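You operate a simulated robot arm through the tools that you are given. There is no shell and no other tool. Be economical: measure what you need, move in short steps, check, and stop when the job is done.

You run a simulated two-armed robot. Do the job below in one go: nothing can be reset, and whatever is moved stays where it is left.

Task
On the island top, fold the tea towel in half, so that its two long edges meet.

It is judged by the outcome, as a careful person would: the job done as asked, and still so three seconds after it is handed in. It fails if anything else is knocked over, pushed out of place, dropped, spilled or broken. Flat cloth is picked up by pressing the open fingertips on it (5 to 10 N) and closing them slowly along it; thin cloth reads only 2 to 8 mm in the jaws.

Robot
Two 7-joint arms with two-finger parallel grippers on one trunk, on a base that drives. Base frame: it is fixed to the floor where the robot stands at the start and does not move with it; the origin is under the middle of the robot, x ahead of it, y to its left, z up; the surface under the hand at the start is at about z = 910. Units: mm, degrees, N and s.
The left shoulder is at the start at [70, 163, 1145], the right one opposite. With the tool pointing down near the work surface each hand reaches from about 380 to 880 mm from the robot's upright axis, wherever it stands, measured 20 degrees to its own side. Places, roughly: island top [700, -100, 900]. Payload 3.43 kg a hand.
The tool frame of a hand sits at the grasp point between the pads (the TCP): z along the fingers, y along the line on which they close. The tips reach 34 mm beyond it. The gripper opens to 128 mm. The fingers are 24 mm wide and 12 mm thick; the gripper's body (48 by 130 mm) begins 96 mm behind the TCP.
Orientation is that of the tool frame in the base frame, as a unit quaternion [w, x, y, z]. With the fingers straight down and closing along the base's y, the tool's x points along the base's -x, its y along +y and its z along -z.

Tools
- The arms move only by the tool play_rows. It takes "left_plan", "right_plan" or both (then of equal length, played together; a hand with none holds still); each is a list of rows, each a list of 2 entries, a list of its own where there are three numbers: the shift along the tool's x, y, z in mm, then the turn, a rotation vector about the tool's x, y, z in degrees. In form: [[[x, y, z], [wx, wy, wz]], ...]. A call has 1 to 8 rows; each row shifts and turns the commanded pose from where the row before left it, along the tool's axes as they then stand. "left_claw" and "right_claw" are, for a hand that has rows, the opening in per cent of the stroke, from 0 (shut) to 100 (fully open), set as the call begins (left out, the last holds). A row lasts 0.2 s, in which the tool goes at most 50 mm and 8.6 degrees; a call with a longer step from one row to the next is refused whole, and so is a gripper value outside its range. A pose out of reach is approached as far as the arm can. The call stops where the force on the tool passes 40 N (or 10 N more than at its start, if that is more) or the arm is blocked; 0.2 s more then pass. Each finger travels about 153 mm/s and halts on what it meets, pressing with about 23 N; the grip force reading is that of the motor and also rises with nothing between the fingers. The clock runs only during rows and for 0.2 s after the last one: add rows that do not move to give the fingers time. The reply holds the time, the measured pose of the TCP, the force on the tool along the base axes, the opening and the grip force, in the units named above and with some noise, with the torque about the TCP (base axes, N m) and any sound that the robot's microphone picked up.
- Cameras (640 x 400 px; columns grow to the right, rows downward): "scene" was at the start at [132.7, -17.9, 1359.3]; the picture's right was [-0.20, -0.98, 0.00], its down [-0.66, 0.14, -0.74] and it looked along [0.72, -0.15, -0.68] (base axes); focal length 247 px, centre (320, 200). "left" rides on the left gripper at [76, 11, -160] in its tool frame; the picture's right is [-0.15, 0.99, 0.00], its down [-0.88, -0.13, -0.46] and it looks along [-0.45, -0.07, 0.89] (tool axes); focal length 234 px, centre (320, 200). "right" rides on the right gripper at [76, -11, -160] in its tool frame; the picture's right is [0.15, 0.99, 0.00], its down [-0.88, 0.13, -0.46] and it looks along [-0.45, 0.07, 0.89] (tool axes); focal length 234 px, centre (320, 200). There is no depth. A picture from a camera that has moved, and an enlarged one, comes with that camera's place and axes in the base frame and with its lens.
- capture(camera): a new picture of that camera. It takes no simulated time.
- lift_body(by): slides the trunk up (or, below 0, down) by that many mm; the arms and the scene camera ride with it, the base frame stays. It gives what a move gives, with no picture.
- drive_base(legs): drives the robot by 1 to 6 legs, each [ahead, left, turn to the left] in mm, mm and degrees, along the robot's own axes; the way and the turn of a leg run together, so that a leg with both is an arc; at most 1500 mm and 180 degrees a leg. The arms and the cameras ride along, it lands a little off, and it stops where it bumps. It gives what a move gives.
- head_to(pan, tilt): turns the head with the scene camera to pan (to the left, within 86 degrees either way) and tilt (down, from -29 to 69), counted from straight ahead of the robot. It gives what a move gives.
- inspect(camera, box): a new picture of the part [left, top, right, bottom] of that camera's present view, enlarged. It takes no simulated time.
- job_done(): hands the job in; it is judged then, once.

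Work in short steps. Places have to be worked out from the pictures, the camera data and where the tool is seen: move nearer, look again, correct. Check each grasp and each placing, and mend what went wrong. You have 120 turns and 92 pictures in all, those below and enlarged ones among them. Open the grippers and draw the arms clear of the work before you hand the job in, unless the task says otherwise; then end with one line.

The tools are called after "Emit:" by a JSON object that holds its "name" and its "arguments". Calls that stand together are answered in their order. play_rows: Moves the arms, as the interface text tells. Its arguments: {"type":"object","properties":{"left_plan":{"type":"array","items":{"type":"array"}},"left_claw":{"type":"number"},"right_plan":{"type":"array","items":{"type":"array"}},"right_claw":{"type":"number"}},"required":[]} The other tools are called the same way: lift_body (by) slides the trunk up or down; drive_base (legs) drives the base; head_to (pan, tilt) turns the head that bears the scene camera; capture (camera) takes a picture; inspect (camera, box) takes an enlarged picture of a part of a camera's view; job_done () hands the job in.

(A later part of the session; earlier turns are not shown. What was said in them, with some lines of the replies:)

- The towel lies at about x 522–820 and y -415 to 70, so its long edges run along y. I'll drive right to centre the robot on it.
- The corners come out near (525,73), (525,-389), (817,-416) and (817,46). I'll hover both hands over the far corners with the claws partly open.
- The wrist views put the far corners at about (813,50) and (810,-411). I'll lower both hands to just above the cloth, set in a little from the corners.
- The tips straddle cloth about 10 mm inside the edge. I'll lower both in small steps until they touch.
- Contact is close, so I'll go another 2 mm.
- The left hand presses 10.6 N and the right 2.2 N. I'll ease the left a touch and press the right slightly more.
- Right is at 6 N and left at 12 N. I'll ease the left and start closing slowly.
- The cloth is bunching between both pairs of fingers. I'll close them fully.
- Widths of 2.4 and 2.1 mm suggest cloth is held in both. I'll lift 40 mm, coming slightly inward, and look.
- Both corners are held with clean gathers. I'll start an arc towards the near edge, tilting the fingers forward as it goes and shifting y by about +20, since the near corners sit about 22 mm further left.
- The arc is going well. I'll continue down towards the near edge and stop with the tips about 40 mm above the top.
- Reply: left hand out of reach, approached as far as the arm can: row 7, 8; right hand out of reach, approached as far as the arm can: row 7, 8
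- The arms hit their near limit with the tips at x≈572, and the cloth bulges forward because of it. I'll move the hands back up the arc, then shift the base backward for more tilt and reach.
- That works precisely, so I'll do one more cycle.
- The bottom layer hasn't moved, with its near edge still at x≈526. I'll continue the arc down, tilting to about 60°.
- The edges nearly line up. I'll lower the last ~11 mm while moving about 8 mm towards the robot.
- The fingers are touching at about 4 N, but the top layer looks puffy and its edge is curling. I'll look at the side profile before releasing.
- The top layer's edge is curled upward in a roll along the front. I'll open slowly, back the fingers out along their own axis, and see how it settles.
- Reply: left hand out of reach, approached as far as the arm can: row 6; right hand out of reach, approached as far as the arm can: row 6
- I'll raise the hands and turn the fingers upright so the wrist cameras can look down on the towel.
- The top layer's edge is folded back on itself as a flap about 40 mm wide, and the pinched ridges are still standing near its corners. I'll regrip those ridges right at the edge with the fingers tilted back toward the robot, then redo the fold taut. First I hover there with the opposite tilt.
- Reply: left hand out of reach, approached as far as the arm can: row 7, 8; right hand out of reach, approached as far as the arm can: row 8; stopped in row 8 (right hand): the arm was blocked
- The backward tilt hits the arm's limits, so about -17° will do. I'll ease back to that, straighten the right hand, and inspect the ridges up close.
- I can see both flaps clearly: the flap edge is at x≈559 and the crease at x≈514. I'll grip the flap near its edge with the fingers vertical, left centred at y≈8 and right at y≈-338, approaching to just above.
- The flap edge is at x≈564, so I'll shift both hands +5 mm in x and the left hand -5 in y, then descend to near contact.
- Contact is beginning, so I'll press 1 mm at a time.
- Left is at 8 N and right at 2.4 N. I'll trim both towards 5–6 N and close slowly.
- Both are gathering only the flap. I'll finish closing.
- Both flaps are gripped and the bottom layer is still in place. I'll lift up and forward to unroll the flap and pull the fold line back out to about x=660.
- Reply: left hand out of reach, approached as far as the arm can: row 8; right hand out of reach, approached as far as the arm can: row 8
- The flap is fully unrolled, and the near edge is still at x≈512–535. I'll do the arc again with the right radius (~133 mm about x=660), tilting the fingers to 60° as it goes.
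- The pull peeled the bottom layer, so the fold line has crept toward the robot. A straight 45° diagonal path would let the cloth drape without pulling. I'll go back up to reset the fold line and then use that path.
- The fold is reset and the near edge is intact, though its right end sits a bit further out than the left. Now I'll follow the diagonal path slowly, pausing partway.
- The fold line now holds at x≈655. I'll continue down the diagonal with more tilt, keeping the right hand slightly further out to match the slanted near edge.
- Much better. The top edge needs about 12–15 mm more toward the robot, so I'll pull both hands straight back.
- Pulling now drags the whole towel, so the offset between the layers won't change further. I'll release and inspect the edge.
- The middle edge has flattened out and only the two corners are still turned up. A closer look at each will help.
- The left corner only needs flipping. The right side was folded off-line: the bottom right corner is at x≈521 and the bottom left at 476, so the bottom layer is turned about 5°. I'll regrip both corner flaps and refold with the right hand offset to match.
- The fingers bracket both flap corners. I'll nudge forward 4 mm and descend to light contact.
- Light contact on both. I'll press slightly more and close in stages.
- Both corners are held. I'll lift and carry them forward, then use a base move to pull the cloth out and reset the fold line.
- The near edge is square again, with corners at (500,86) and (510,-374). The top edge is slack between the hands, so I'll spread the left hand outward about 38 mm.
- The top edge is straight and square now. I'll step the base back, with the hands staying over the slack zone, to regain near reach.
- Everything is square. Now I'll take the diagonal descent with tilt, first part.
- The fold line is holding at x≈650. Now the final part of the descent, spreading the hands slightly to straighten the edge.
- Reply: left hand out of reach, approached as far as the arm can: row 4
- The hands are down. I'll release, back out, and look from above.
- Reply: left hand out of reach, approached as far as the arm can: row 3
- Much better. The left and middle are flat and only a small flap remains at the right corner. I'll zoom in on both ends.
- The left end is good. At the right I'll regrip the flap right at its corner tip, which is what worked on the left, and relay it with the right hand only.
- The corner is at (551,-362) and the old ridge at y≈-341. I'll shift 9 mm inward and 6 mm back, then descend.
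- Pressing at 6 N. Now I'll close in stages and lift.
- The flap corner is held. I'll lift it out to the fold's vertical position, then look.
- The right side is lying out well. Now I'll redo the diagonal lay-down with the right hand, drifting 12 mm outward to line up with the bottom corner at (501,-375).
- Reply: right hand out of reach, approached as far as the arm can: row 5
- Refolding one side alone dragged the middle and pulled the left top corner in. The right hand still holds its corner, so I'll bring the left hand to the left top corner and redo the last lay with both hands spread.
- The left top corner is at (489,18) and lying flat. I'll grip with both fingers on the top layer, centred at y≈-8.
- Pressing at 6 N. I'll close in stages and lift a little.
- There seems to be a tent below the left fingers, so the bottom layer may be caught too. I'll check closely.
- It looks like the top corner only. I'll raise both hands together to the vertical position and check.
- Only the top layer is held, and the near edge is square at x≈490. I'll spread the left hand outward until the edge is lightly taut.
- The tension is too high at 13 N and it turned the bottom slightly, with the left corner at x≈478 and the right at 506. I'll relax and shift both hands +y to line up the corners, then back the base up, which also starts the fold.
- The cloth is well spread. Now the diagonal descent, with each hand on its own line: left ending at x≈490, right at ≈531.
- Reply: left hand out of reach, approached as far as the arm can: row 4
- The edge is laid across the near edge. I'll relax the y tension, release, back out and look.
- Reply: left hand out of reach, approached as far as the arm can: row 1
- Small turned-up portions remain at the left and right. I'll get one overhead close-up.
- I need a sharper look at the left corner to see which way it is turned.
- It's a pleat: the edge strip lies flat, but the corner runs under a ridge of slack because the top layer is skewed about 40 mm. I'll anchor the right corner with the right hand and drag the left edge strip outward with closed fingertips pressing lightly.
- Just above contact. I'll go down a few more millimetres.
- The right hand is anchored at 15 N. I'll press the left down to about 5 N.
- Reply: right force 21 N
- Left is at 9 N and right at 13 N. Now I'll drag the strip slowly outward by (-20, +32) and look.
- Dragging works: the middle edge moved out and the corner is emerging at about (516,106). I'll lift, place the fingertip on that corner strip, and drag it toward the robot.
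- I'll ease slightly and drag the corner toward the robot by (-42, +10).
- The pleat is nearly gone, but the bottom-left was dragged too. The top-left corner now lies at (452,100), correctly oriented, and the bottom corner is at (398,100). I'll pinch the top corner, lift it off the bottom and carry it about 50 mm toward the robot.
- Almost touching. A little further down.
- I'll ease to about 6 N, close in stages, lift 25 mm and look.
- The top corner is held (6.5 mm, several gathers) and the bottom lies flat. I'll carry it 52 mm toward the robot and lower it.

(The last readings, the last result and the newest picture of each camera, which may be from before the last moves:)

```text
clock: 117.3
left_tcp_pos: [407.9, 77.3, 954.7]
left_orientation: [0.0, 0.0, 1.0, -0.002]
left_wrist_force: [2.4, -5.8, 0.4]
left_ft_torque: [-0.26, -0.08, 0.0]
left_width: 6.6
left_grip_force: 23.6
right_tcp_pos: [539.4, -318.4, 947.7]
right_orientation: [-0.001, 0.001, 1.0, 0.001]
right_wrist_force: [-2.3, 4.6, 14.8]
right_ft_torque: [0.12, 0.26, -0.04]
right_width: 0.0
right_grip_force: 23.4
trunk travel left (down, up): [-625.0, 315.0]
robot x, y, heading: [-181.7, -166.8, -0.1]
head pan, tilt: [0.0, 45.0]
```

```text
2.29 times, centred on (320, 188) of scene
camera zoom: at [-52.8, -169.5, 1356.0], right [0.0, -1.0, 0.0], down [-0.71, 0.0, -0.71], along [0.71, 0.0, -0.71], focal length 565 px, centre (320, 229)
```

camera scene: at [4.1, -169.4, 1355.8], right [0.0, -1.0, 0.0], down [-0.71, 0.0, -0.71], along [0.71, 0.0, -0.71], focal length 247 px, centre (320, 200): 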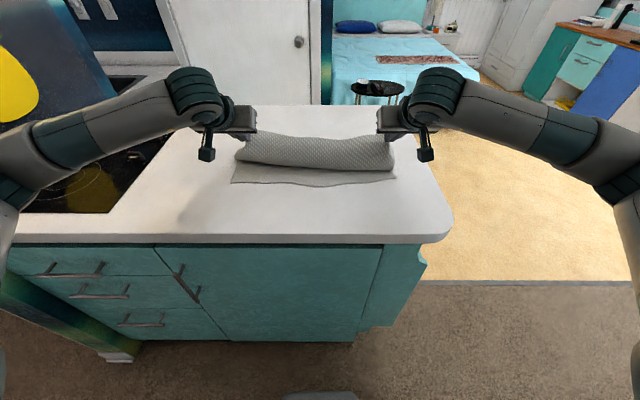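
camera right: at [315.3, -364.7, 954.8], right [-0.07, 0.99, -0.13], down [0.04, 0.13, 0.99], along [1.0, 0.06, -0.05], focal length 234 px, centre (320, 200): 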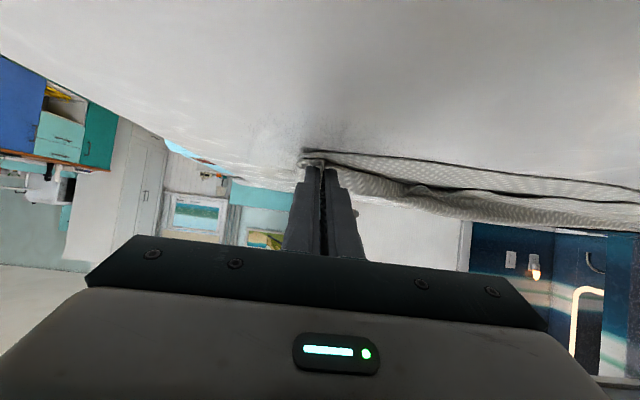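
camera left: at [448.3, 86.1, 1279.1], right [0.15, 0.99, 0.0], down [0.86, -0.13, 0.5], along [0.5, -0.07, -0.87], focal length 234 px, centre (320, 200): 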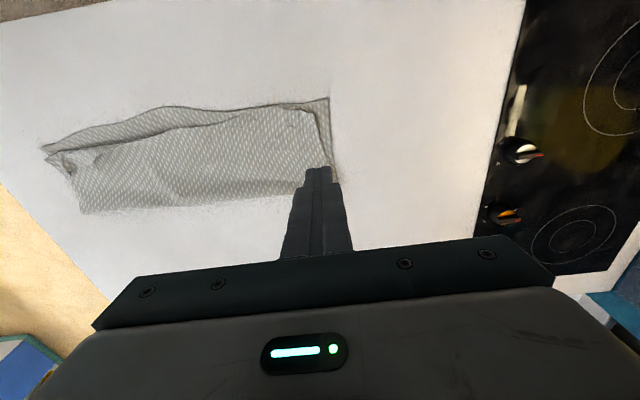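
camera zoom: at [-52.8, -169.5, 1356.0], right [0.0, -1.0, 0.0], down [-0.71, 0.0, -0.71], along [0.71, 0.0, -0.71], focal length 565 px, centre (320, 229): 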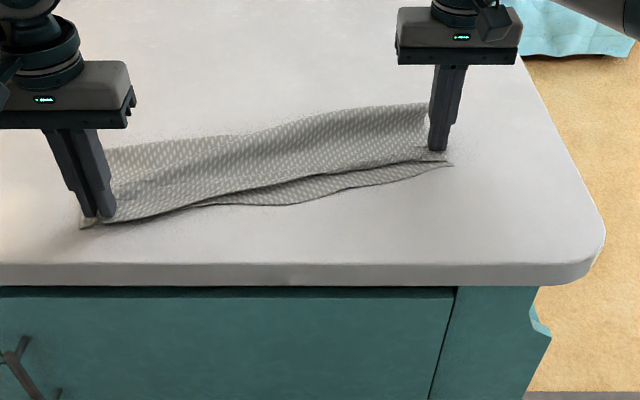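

Excellent. The top edge now runs straight along the near edge. I'll lower the left hand the last few millimetres, release, and raise both hands.

Emit:
{"name": "play_rows", "arguments": {"left_plan": [[[0, 0, 3], [0, 0, 0]], [[0, 0, 2], [0, 0, 0]], [[0, 0, 0], [0, 0, 0]]]}}

Emit:
{"name": "play_rows", "arguments": {"left_plan": [[[0, 0, 0], [0, 0, 0]], [[0, 0, 0], [0, 0, 0]], [[0, 0, -15], [0, 0, 0]], [[0, 0, -40], [0, 0, 0]], [[0, 0, -45], [0, 0, 0]], [[0, 0, -45], [0, 0, 0]]], "left_claw": 14}}

Emit:
{"name": "play_rows", "arguments": {"right_plan": [[[0, 0, -15], [0, 0, 0]], [[0, 0, -40], [0, 0, 0]], [[0, 0, -40], [0, 0, 0]], [[0, 0, -45], [0, 0, 0]]]}}

Emit:
{"name": "inspect", "arguments": {"camera": "right", "box": [240, 40, 592, 260]}}

```text
clock: 118.2
left_tcp_pos: [407.7, 77.9, 949.0]
left_orientation: [0.0, 0.0, 1.0, -0.002]
left_wrist_force: [3.0, -7.6, 0.4]
left_ft_torque: [-0.24, -0.1, 0.01]
left_width: 6.8
left_grip_force: 23.1
right_tcp_pos: [539.2, -318.9, 948.1]
right_orientation: [-0.001, 0.002, 1.0, 0.0]
right_wrist_force: [-1.9, 5.1, 14.4]
right_ft_torque: [0.11, 0.24, -0.04]
right_width: 0.0
right_grip_force: 22.8
trunk travel left (down, up): [-625.0, 315.0]
robot x, y, heading: [-185.3, -170.6, 0.4]
head pan, tilt: [0.0, 45.0]
```

```text
clock: 119.5
left_tcp_pos: [406.5, 76.8, 1097.1]
left_orientation: [0.0, 0.0, 1.0, 0.0]
left_wrist_force: [0.6, -0.5, -0.3]
left_ft_torque: [0.02, 0.02, 0.01]
left_width: 17.8
left_grip_force: 0.1
right_tcp_pos: [539.4, -319.5, 948.8]
right_orientation: [-0.001, 0.002, 1.0, 0.0]
right_wrist_force: [-1.3, 0.8, 15.1]
right_ft_torque: [-0.05, 0.12, 0.02]
right_width: 0.2
right_grip_force: 23.3
trunk travel left (down, up): [-625.0, 315.0]
robot x, y, heading: [-183.5, -172.6, 0.4]
head pan, tilt: [0.0, 45.0]
```

```text
clock: 120.5
left_tcp_pos: [408.7, 79.2, 1097.0]
left_orientation: [0.0, 0.0, 1.0, -0.002]
left_wrist_force: [0.1, -0.2, -0.8]
left_ft_torque: [-0.02, 0.02, 0.02]
left_width: 17.7
left_grip_force: 0.1
right_tcp_pos: [540.1, -318.7, 1088.0]
right_orientation: [-0.001, 0.002, 1.0, -0.001]
right_wrist_force: [-0.4, -0.2, -0.8]
right_ft_torque: [-0.01, -0.05, -0.01]
right_width: 0.1
right_grip_force: 22.6
trunk travel left (down, up): [-625.0, 315.0]
robot x, y, heading: [-183.2, -169.1, -0.0]
head pan, tilt: [0.0, 45.0]
```

```text
1.82 times, centred on (416, 150) of right
camera zoom: at [465.1, -328.4, 1247.9], right [-0.14, 0.99, 0.0], down [0.88, 0.13, 0.45], along [0.45, 0.06, -0.89], focal length 426 px, centre (146, 291)
```

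zoom: 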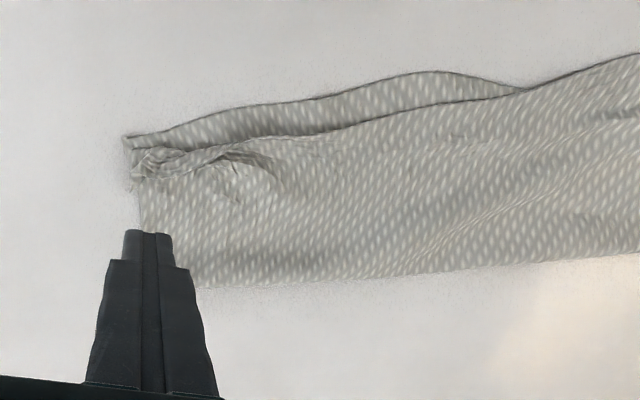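

The right corner has a small rumple but is otherwise well aligned. Next I'll check the whole from the scene camera.

Emit:
{"name": "inspect", "arguments": {"camera": "scene", "box": [210, 130, 402, 250]}}

```text
3.33 times, centred on (306, 190) of scene
camera zoom: at [-52.4, -168.8, 1355.8], right [0.0, -1.0, 0.0], down [-0.71, 0.0, -0.71], along [0.71, 0.0, -0.71], focal length 824 px, centre (367, 233)
```

zoom: 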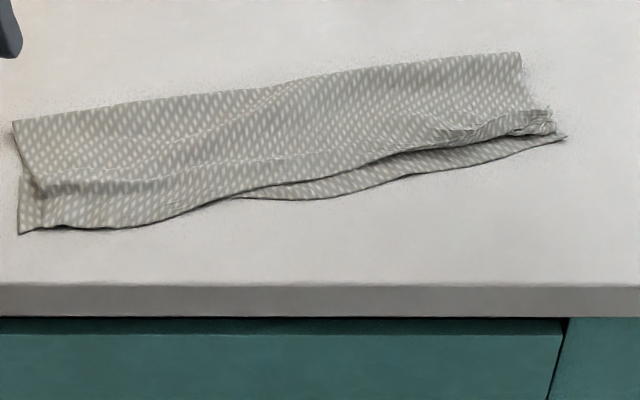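

The left half is matched and the right part of the top edge is about 20 mm short with a small rumple. I'll do the same at the right: anchor the left with light pressure, pinch the right rumple, lift, carry outward and lower.

Emit:
{"name": "play_rows", "arguments": {"left_plan": [[[-8, -2, 35], [0, 0, 0]], [[-8, -2, 35], [0, 0, 0]], [[-8, -2, 35], [0, 0, 0]], [[-8, -2, 35], [0, 0, 0]], [[0, 0, 5], [0, 0, 0]], [[0, 0, 3], [0, 0, 0]], [[0, 0, 0], [0, 0, 0]]], "right_plan": [[[4, 4, 33], [0, 0, 0]], [[4, 4, 33], [0, 0, 0]], [[4, 4, 33], [0, 0, 0]], [[4, 5, 30], [0, 0, 0]], [[0, 0, 5], [0, 0, 0]], [[0, 0, 3], [0, 0, 0]], [[0, 0, 0], [0, 0, 0]]], "left_claw": 0, "right_claw": 27}}

Emit:
{"name": "play_rows", "arguments": {"left_plan": [[[0, 0, 1], [0, 0, 0]], [[0, 0, 0], [0, 0, 0]]], "right_plan": [[[0, 0, 2], [0, 0, 0]], [[0, 0, 0], [0, 0, 0]]]}}

```text
clock: 122.2
left_tcp_pos: [440.1, 68.8, 946.3]
left_orientation: [0.0, 0.0, 1.0, -0.001]
left_wrist_force: [0.1, 0.2, 2.9]
left_ft_torque: [0.01, -0.02, -0.04]
left_width: 0.0
left_grip_force: 22.9
right_tcp_pos: [524.1, -301.1, 950.0]
right_orientation: [-0.002, 0.001, 1.0, 0.0]
right_wrist_force: [0.3, -0.5, 1.2]
right_ft_torque: [-0.01, 0.04, 0.03]
right_width: 34.5
right_grip_force: 0.1
trunk travel left (down, up): [-625.0, 315.0]
robot x, y, heading: [-185.4, -172.2, 0.3]
head pan, tilt: [0.0, 45.0]
```

```text
clock: 122.8
left_tcp_pos: [439.7, 70.6, 945.9]
left_orientation: [0.0, 0.0, 1.0, -0.002]
left_wrist_force: [-0.2, 0.5, 8.5]
left_ft_torque: [0.07, -0.02, -0.02]
left_width: 0.0
left_grip_force: 23.1
right_tcp_pos: [525.4, -300.7, 948.8]
right_orientation: [-0.003, 0.002, 1.0, -0.001]
right_wrist_force: [0.3, 1.0, 2.1]
right_ft_torque: [-0.02, 0.0, 0.05]
right_width: 34.9
right_grip_force: 0.1
trunk travel left (down, up): [-625.0, 315.0]
robot x, y, heading: [-181.8, -167.2, -0.2]
head pan, tilt: [0.0, 45.0]
```

Left is anchored at 8.5 N and the right is just in contact. I'll close the right in stages with light pressure.

Emit:
{"name": "play_rows", "arguments": {"right_plan": [[[0, 0, 0.8], [0, 0, 0]], [[0, 0, 0], [0, 0, 0]]], "right_claw": 20}}

Emit:
{"name": "play_rows", "arguments": {"right_plan": [[[0, 0, 0], [0, 0, 0]], [[0, 0, 0], [0, 0, 0]]], "right_claw": 12}}

Emit:
{"name": "play_rows", "arguments": {"right_plan": [[[0, 0, 0], [0, 0, 0]], [[0, 0, 0], [0, 0, 0]]], "right_claw": 6}}

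Emit:
{"name": "play_rows", "arguments": {"right_plan": [[[0, 0, 0], [0, 0, 0]], [[0, 0, 0], [0, 0, 0]], [[0, 0, 0], [0, 0, 0]]], "right_claw": 0}}

Emit:
{"name": "play_rows", "arguments": {"right_plan": [[[0, 0, -10], [0, 0, 0]], [[0, 0, -12], [0, 0, 0]], [[3, -3, 0], [0, 0, 0]], [[6, -4, 0], [0, 0, 0]], [[6, -4, 0], [0, 0, 0]], [[6, -4, 0], [0, 0, 0]], [[0, 0, 0], [0, 0, 0]]]}}

Emit:
{"name": "inspect", "arguments": {"camera": "scene", "box": [210, 130, 402, 250]}}

```text
clock: 123.3
left_tcp_pos: [441.7, 70.5, 945.2]
left_orientation: [0.001, 0.0, 1.0, -0.002]
left_wrist_force: [3.0, 0.0, 10.3]
left_ft_torque: [0.03, -0.02, 0.0]
left_width: 0.0
left_grip_force: 22.8
right_tcp_pos: [524.4, -301.7, 948.5]
right_orientation: [-0.002, 0.002, 1.0, 0.0]
right_wrist_force: [0.3, 0.7, 4.3]
right_ft_torque: [-0.08, 0.0, -0.01]
right_width: 25.2
right_grip_force: 0.1
trunk travel left (down, up): [-625.0, 315.0]
robot x, y, heading: [-187.2, -167.5, 0.2]
head pan, tilt: [0.0, 45.0]
```

```text
clock: 124.0
left_tcp_pos: [439.8, 69.9, 946.1]
left_orientation: [-0.001, 0.0, 1.0, -0.002]
left_wrist_force: [2.2, 0.8, 11.6]
left_ft_torque: [0.1, -0.08, -0.02]
left_width: 0.1
left_grip_force: 23.4
right_tcp_pos: [524.9, -302.1, 948.7]
right_orientation: [-0.002, 0.001, 1.0, 0.0]
right_wrist_force: [-0.4, 0.0, 4.1]
right_ft_torque: [-0.04, 0.01, 0.0]
right_width: 15.0
right_grip_force: 0.1
trunk travel left (down, up): [-625.0, 315.0]
robot x, y, heading: [-182.3, -169.7, 0.1]
head pan, tilt: [0.0, 45.0]
```

```text
clock: 124.5
left_tcp_pos: [439.9, 70.9, 946.5]
left_orientation: [-0.001, 0.0, 1.0, -0.002]
left_wrist_force: [2.6, 0.5, 12.4]
left_ft_torque: [0.06, -0.08, -0.02]
left_width: 0.0
left_grip_force: 23.5
right_tcp_pos: [524.6, -300.6, 950.1]
right_orientation: [-0.002, 0.002, 1.0, 0.0]
right_wrist_force: [-0.6, 1.2, 5.0]
right_ft_torque: [-0.01, 0.0, 0.0]
right_width: 7.6
right_grip_force: 0.2
trunk travel left (down, up): [-625.0, 315.0]
robot x, y, heading: [-180.7, -166.4, 0.0]
head pan, tilt: [0.0, 45.0]
```

```text
clock: 125.3
left_tcp_pos: [438.8, 69.6, 946.2]
left_orientation: [0.0, 0.0, 1.0, -0.001]
left_wrist_force: [2.3, 0.1, 12.4]
left_ft_torque: [0.09, -0.08, -0.04]
left_width: 0.0
left_grip_force: 23.4
right_tcp_pos: [524.5, -301.8, 949.0]
right_orientation: [-0.002, 0.002, 1.0, -0.001]
right_wrist_force: [-0.5, -0.4, 4.2]
right_ft_torque: [-0.04, -0.01, -0.03]
right_width: 2.3
right_grip_force: 22.9
trunk travel left (down, up): [-625.0, 315.0]
robot x, y, heading: [-179.2, -169.3, 0.2]
head pan, tilt: [0.0, 45.0]
```

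```text
clock: 127.0
left_tcp_pos: [440.0, 70.3, 946.1]
left_orientation: [0.0, 0.0, 1.0, -0.002]
left_wrist_force: [3.5, -1.3, 15.7]
left_ft_torque: [0.05, -0.03, 0.0]
left_width: 0.0
left_grip_force: 22.7
right_tcp_pos: [503.2, -316.3, 971.1]
right_orientation: [-0.002, 0.0, 1.0, -0.001]
right_wrist_force: [-0.9, 2.1, -0.8]
right_ft_torque: [0.04, 0.0, -0.02]
right_width: 2.3
right_grip_force: 22.8
trunk travel left (down, up): [-625.0, 315.0]
robot x, y, heading: [-183.4, -171.1, -0.1]
head pan, tilt: [0.0, 45.0]
```

```text
3.33 times, centred on (306, 190) of scene
camera zoom: at [-52.4, -169.9, 1356.0], right [0.0, -1.0, 0.0], down [-0.71, 0.0, -0.71], along [0.71, 0.0, -0.71], focal length 824 px, centre (367, 233)
```

zoom: 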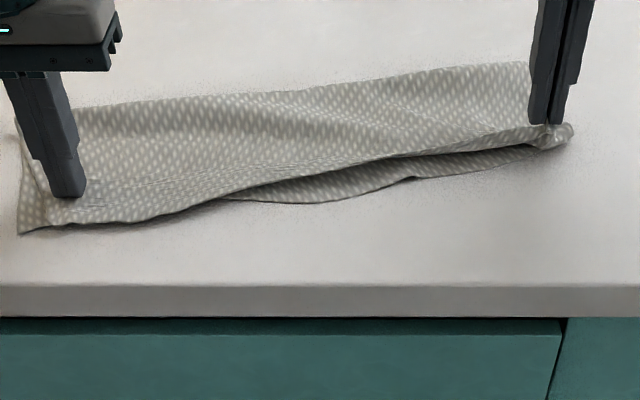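

The edge is straight and the rumple gone. I'll lower the right a few mm further outward, release, and raise both hands.

Emit:
{"name": "play_rows", "arguments": {"right_plan": [[[4, -1, 6], [0, 0, 0]], [[4, 0, 7], [0, 0, 0]], [[0, 0, 6], [0, 0, 0]], [[0, 0, 2], [0, 0, 0]], [[0, 0, 0], [0, 0, 0]]]}}

Emit:
{"name": "play_rows", "arguments": {"right_plan": [[[0, 0, 0], [0, 0, 0]], [[0, 0, 0], [0, 0, 0]], [[0, 0, -15], [0, 0, 0]], [[0, 0, -40], [0, 0, 0]], [[0, 0, -45], [0, 0, 0]], [[0, 0, -45], [0, 0, 0]]], "right_claw": 14}}

Emit:
{"name": "play_rows", "arguments": {"left_plan": [[[0, 0, -15], [0, 0, 0]], [[0, 0, -40], [0, 0, 0]], [[0, 0, -45], [0, 0, 0]], [[0, 0, -45], [0, 0, 0]]]}}

Emit:
{"name": "inspect", "arguments": {"camera": "scene", "box": [210, 130, 402, 250]}}

```text
clock: 128.2
left_tcp_pos: [440.8, 70.8, 944.9]
left_orientation: [0.0, 0.0, 1.0, -0.001]
left_wrist_force: [3.1, 0.4, 14.2]
left_ft_torque: [0.02, -0.08, -0.01]
left_width: 0.1
left_grip_force: 22.8
right_tcp_pos: [494.7, -317.5, 949.6]
right_orientation: [-0.001, 0.002, 1.0, -0.001]
right_wrist_force: [1.0, 1.3, 2.1]
right_ft_torque: [0.03, 0.0, -0.02]
right_width: 2.1
right_grip_force: 22.5
trunk travel left (down, up): [-625.0, 315.0]
robot x, y, heading: [-182.4, -165.4, 0.1]
head pan, tilt: [0.0, 45.0]
```

```text
clock: 129.6
left_tcp_pos: [440.2, 69.3, 946.4]
left_orientation: [0.0, 0.0, 1.0, -0.003]
left_wrist_force: [1.5, 0.2, 16.7]
left_ft_torque: [0.08, -0.01, -0.03]
left_width: 0.0
left_grip_force: 23.2
right_tcp_pos: [493.6, -316.4, 1093.0]
right_orientation: [-0.002, 0.001, 1.0, -0.001]
right_wrist_force: [-0.2, -1.2, 0.8]
right_ft_torque: [0.01, 0.0, 0.0]
right_width: 17.8
right_grip_force: 0.1
trunk travel left (down, up): [-625.0, 315.0]
robot x, y, heading: [-183.6, -169.5, -0.2]
head pan, tilt: [0.0, 45.0]
```

```text
clock: 130.6
left_tcp_pos: [440.9, 71.1, 1089.7]
left_orientation: [0.0, -0.001, 1.0, -0.001]
left_wrist_force: [0.4, -0.1, -0.6]
left_ft_torque: [-0.02, -0.01, -0.04]
left_width: 0.0
left_grip_force: 23.3
right_tcp_pos: [493.6, -317.2, 1092.8]
right_orientation: [-0.002, 0.002, 1.0, 0.001]
right_wrist_force: [0.4, -0.4, 1.2]
right_ft_torque: [0.03, 0.0, -0.02]
right_width: 17.8
right_grip_force: 0.0
trunk travel left (down, up): [-625.0, 315.0]
robot x, y, heading: [-183.8, -169.5, 0.1]
head pan, tilt: [0.0, 45.0]
```

```text
3.33 times, centred on (306, 190) of scene
camera zoom: at [-52.2, -170.4, 1355.8], right [0.0, -1.0, 0.0], down [-0.71, 0.0, -0.71], along [0.71, 0.0, -0.71], focal length 824 px, centre (367, 233)
```

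zoom: 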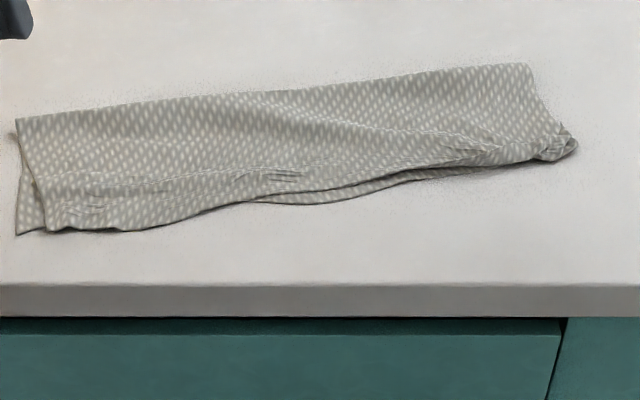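

The two long edges now meet along the length, with only a slight pucker at the right corner. I'll open both grippers and draw the arms up and clear.

Emit:
{"name": "play_rows", "arguments": {"left_plan": [[[0, 10, -30], [0, 0, 0]], [[0, 15, -30], [0, 0, 0]], [[0, 15, -30], [0, 0, 0]], [[0, 15, -20], [0, 0, 0]], [[0, 0, 0], [0, 0, 0]]], "right_plan": [[[0, -10, -30], [0, 0, 0]], [[0, -15, -30], [0, 0, 0]], [[0, -15, -30], [0, 0, 0]], [[0, -15, -20], [0, 0, 0]], [[0, 0, 0], [0, 0, 0]]], "left_claw": 60, "right_claw": 60}}

Emit:
{"name": "drive_base", "arguments": {"legs": [[-150, 0, 0]]}}

```text
clock: 131.8
left_tcp_pos: [443.0, 126.4, 1199.6]
left_orientation: [-0.001, 0.0, 1.0, -0.002]
left_wrist_force: [0.5, -0.2, -0.4]
left_ft_torque: [0.0, 0.02, 0.01]
left_width: 76.7
left_grip_force: 0.1
right_tcp_pos: [496.8, -373.4, 1202.4]
right_orientation: [-0.002, 0.002, 1.0, 0.0]
right_wrist_force: [0.3, 0.4, 0.1]
right_ft_torque: [0.01, 0.03, 0.02]
right_width: 76.7
right_grip_force: 0.0
trunk travel left (down, up): [-625.0, 315.0]
robot x, y, heading: [-185.5, -166.9, 0.2]
head pan, tilt: [0.0, 45.0]
```

```text
clock: 133.1
left_tcp_pos: [290.1, 126.0, 1198.6]
left_orientation: [-0.001, -0.001, 1.0, -0.001]
left_wrist_force: [-0.6, 0.3, 0.5]
left_ft_torque: [-0.01, 0.03, 0.0]
left_width: 76.7
left_grip_force: 0.1
right_tcp_pos: [342.3, -373.2, 1202.5]
right_orientation: [-0.003, 0.001, 1.0, 0.0]
right_wrist_force: [0.6, 0.2, 0.1]
right_ft_torque: [-0.04, 0.03, 0.0]
right_width: 76.9
right_grip_force: 0.1
trunk travel left (down, up): [-625.0, 315.0]
robot x, y, heading: [-337.3, -169.2, 0.4]
head pan, tilt: [0.0, 45.0]
```

The arms are clear and the grippers open, so I'm handing the job in.

Emit:
{"name": "job_done", "arguments": {}}

```text
The job is handed in.
```

The tea towel is folded in half on the island top. Its two long edges meet to within about 10 mm, with a small pucker at the right corner, and the folded towel ended up turned about 8° and some 50–100 mm nearer the robot than at the start.
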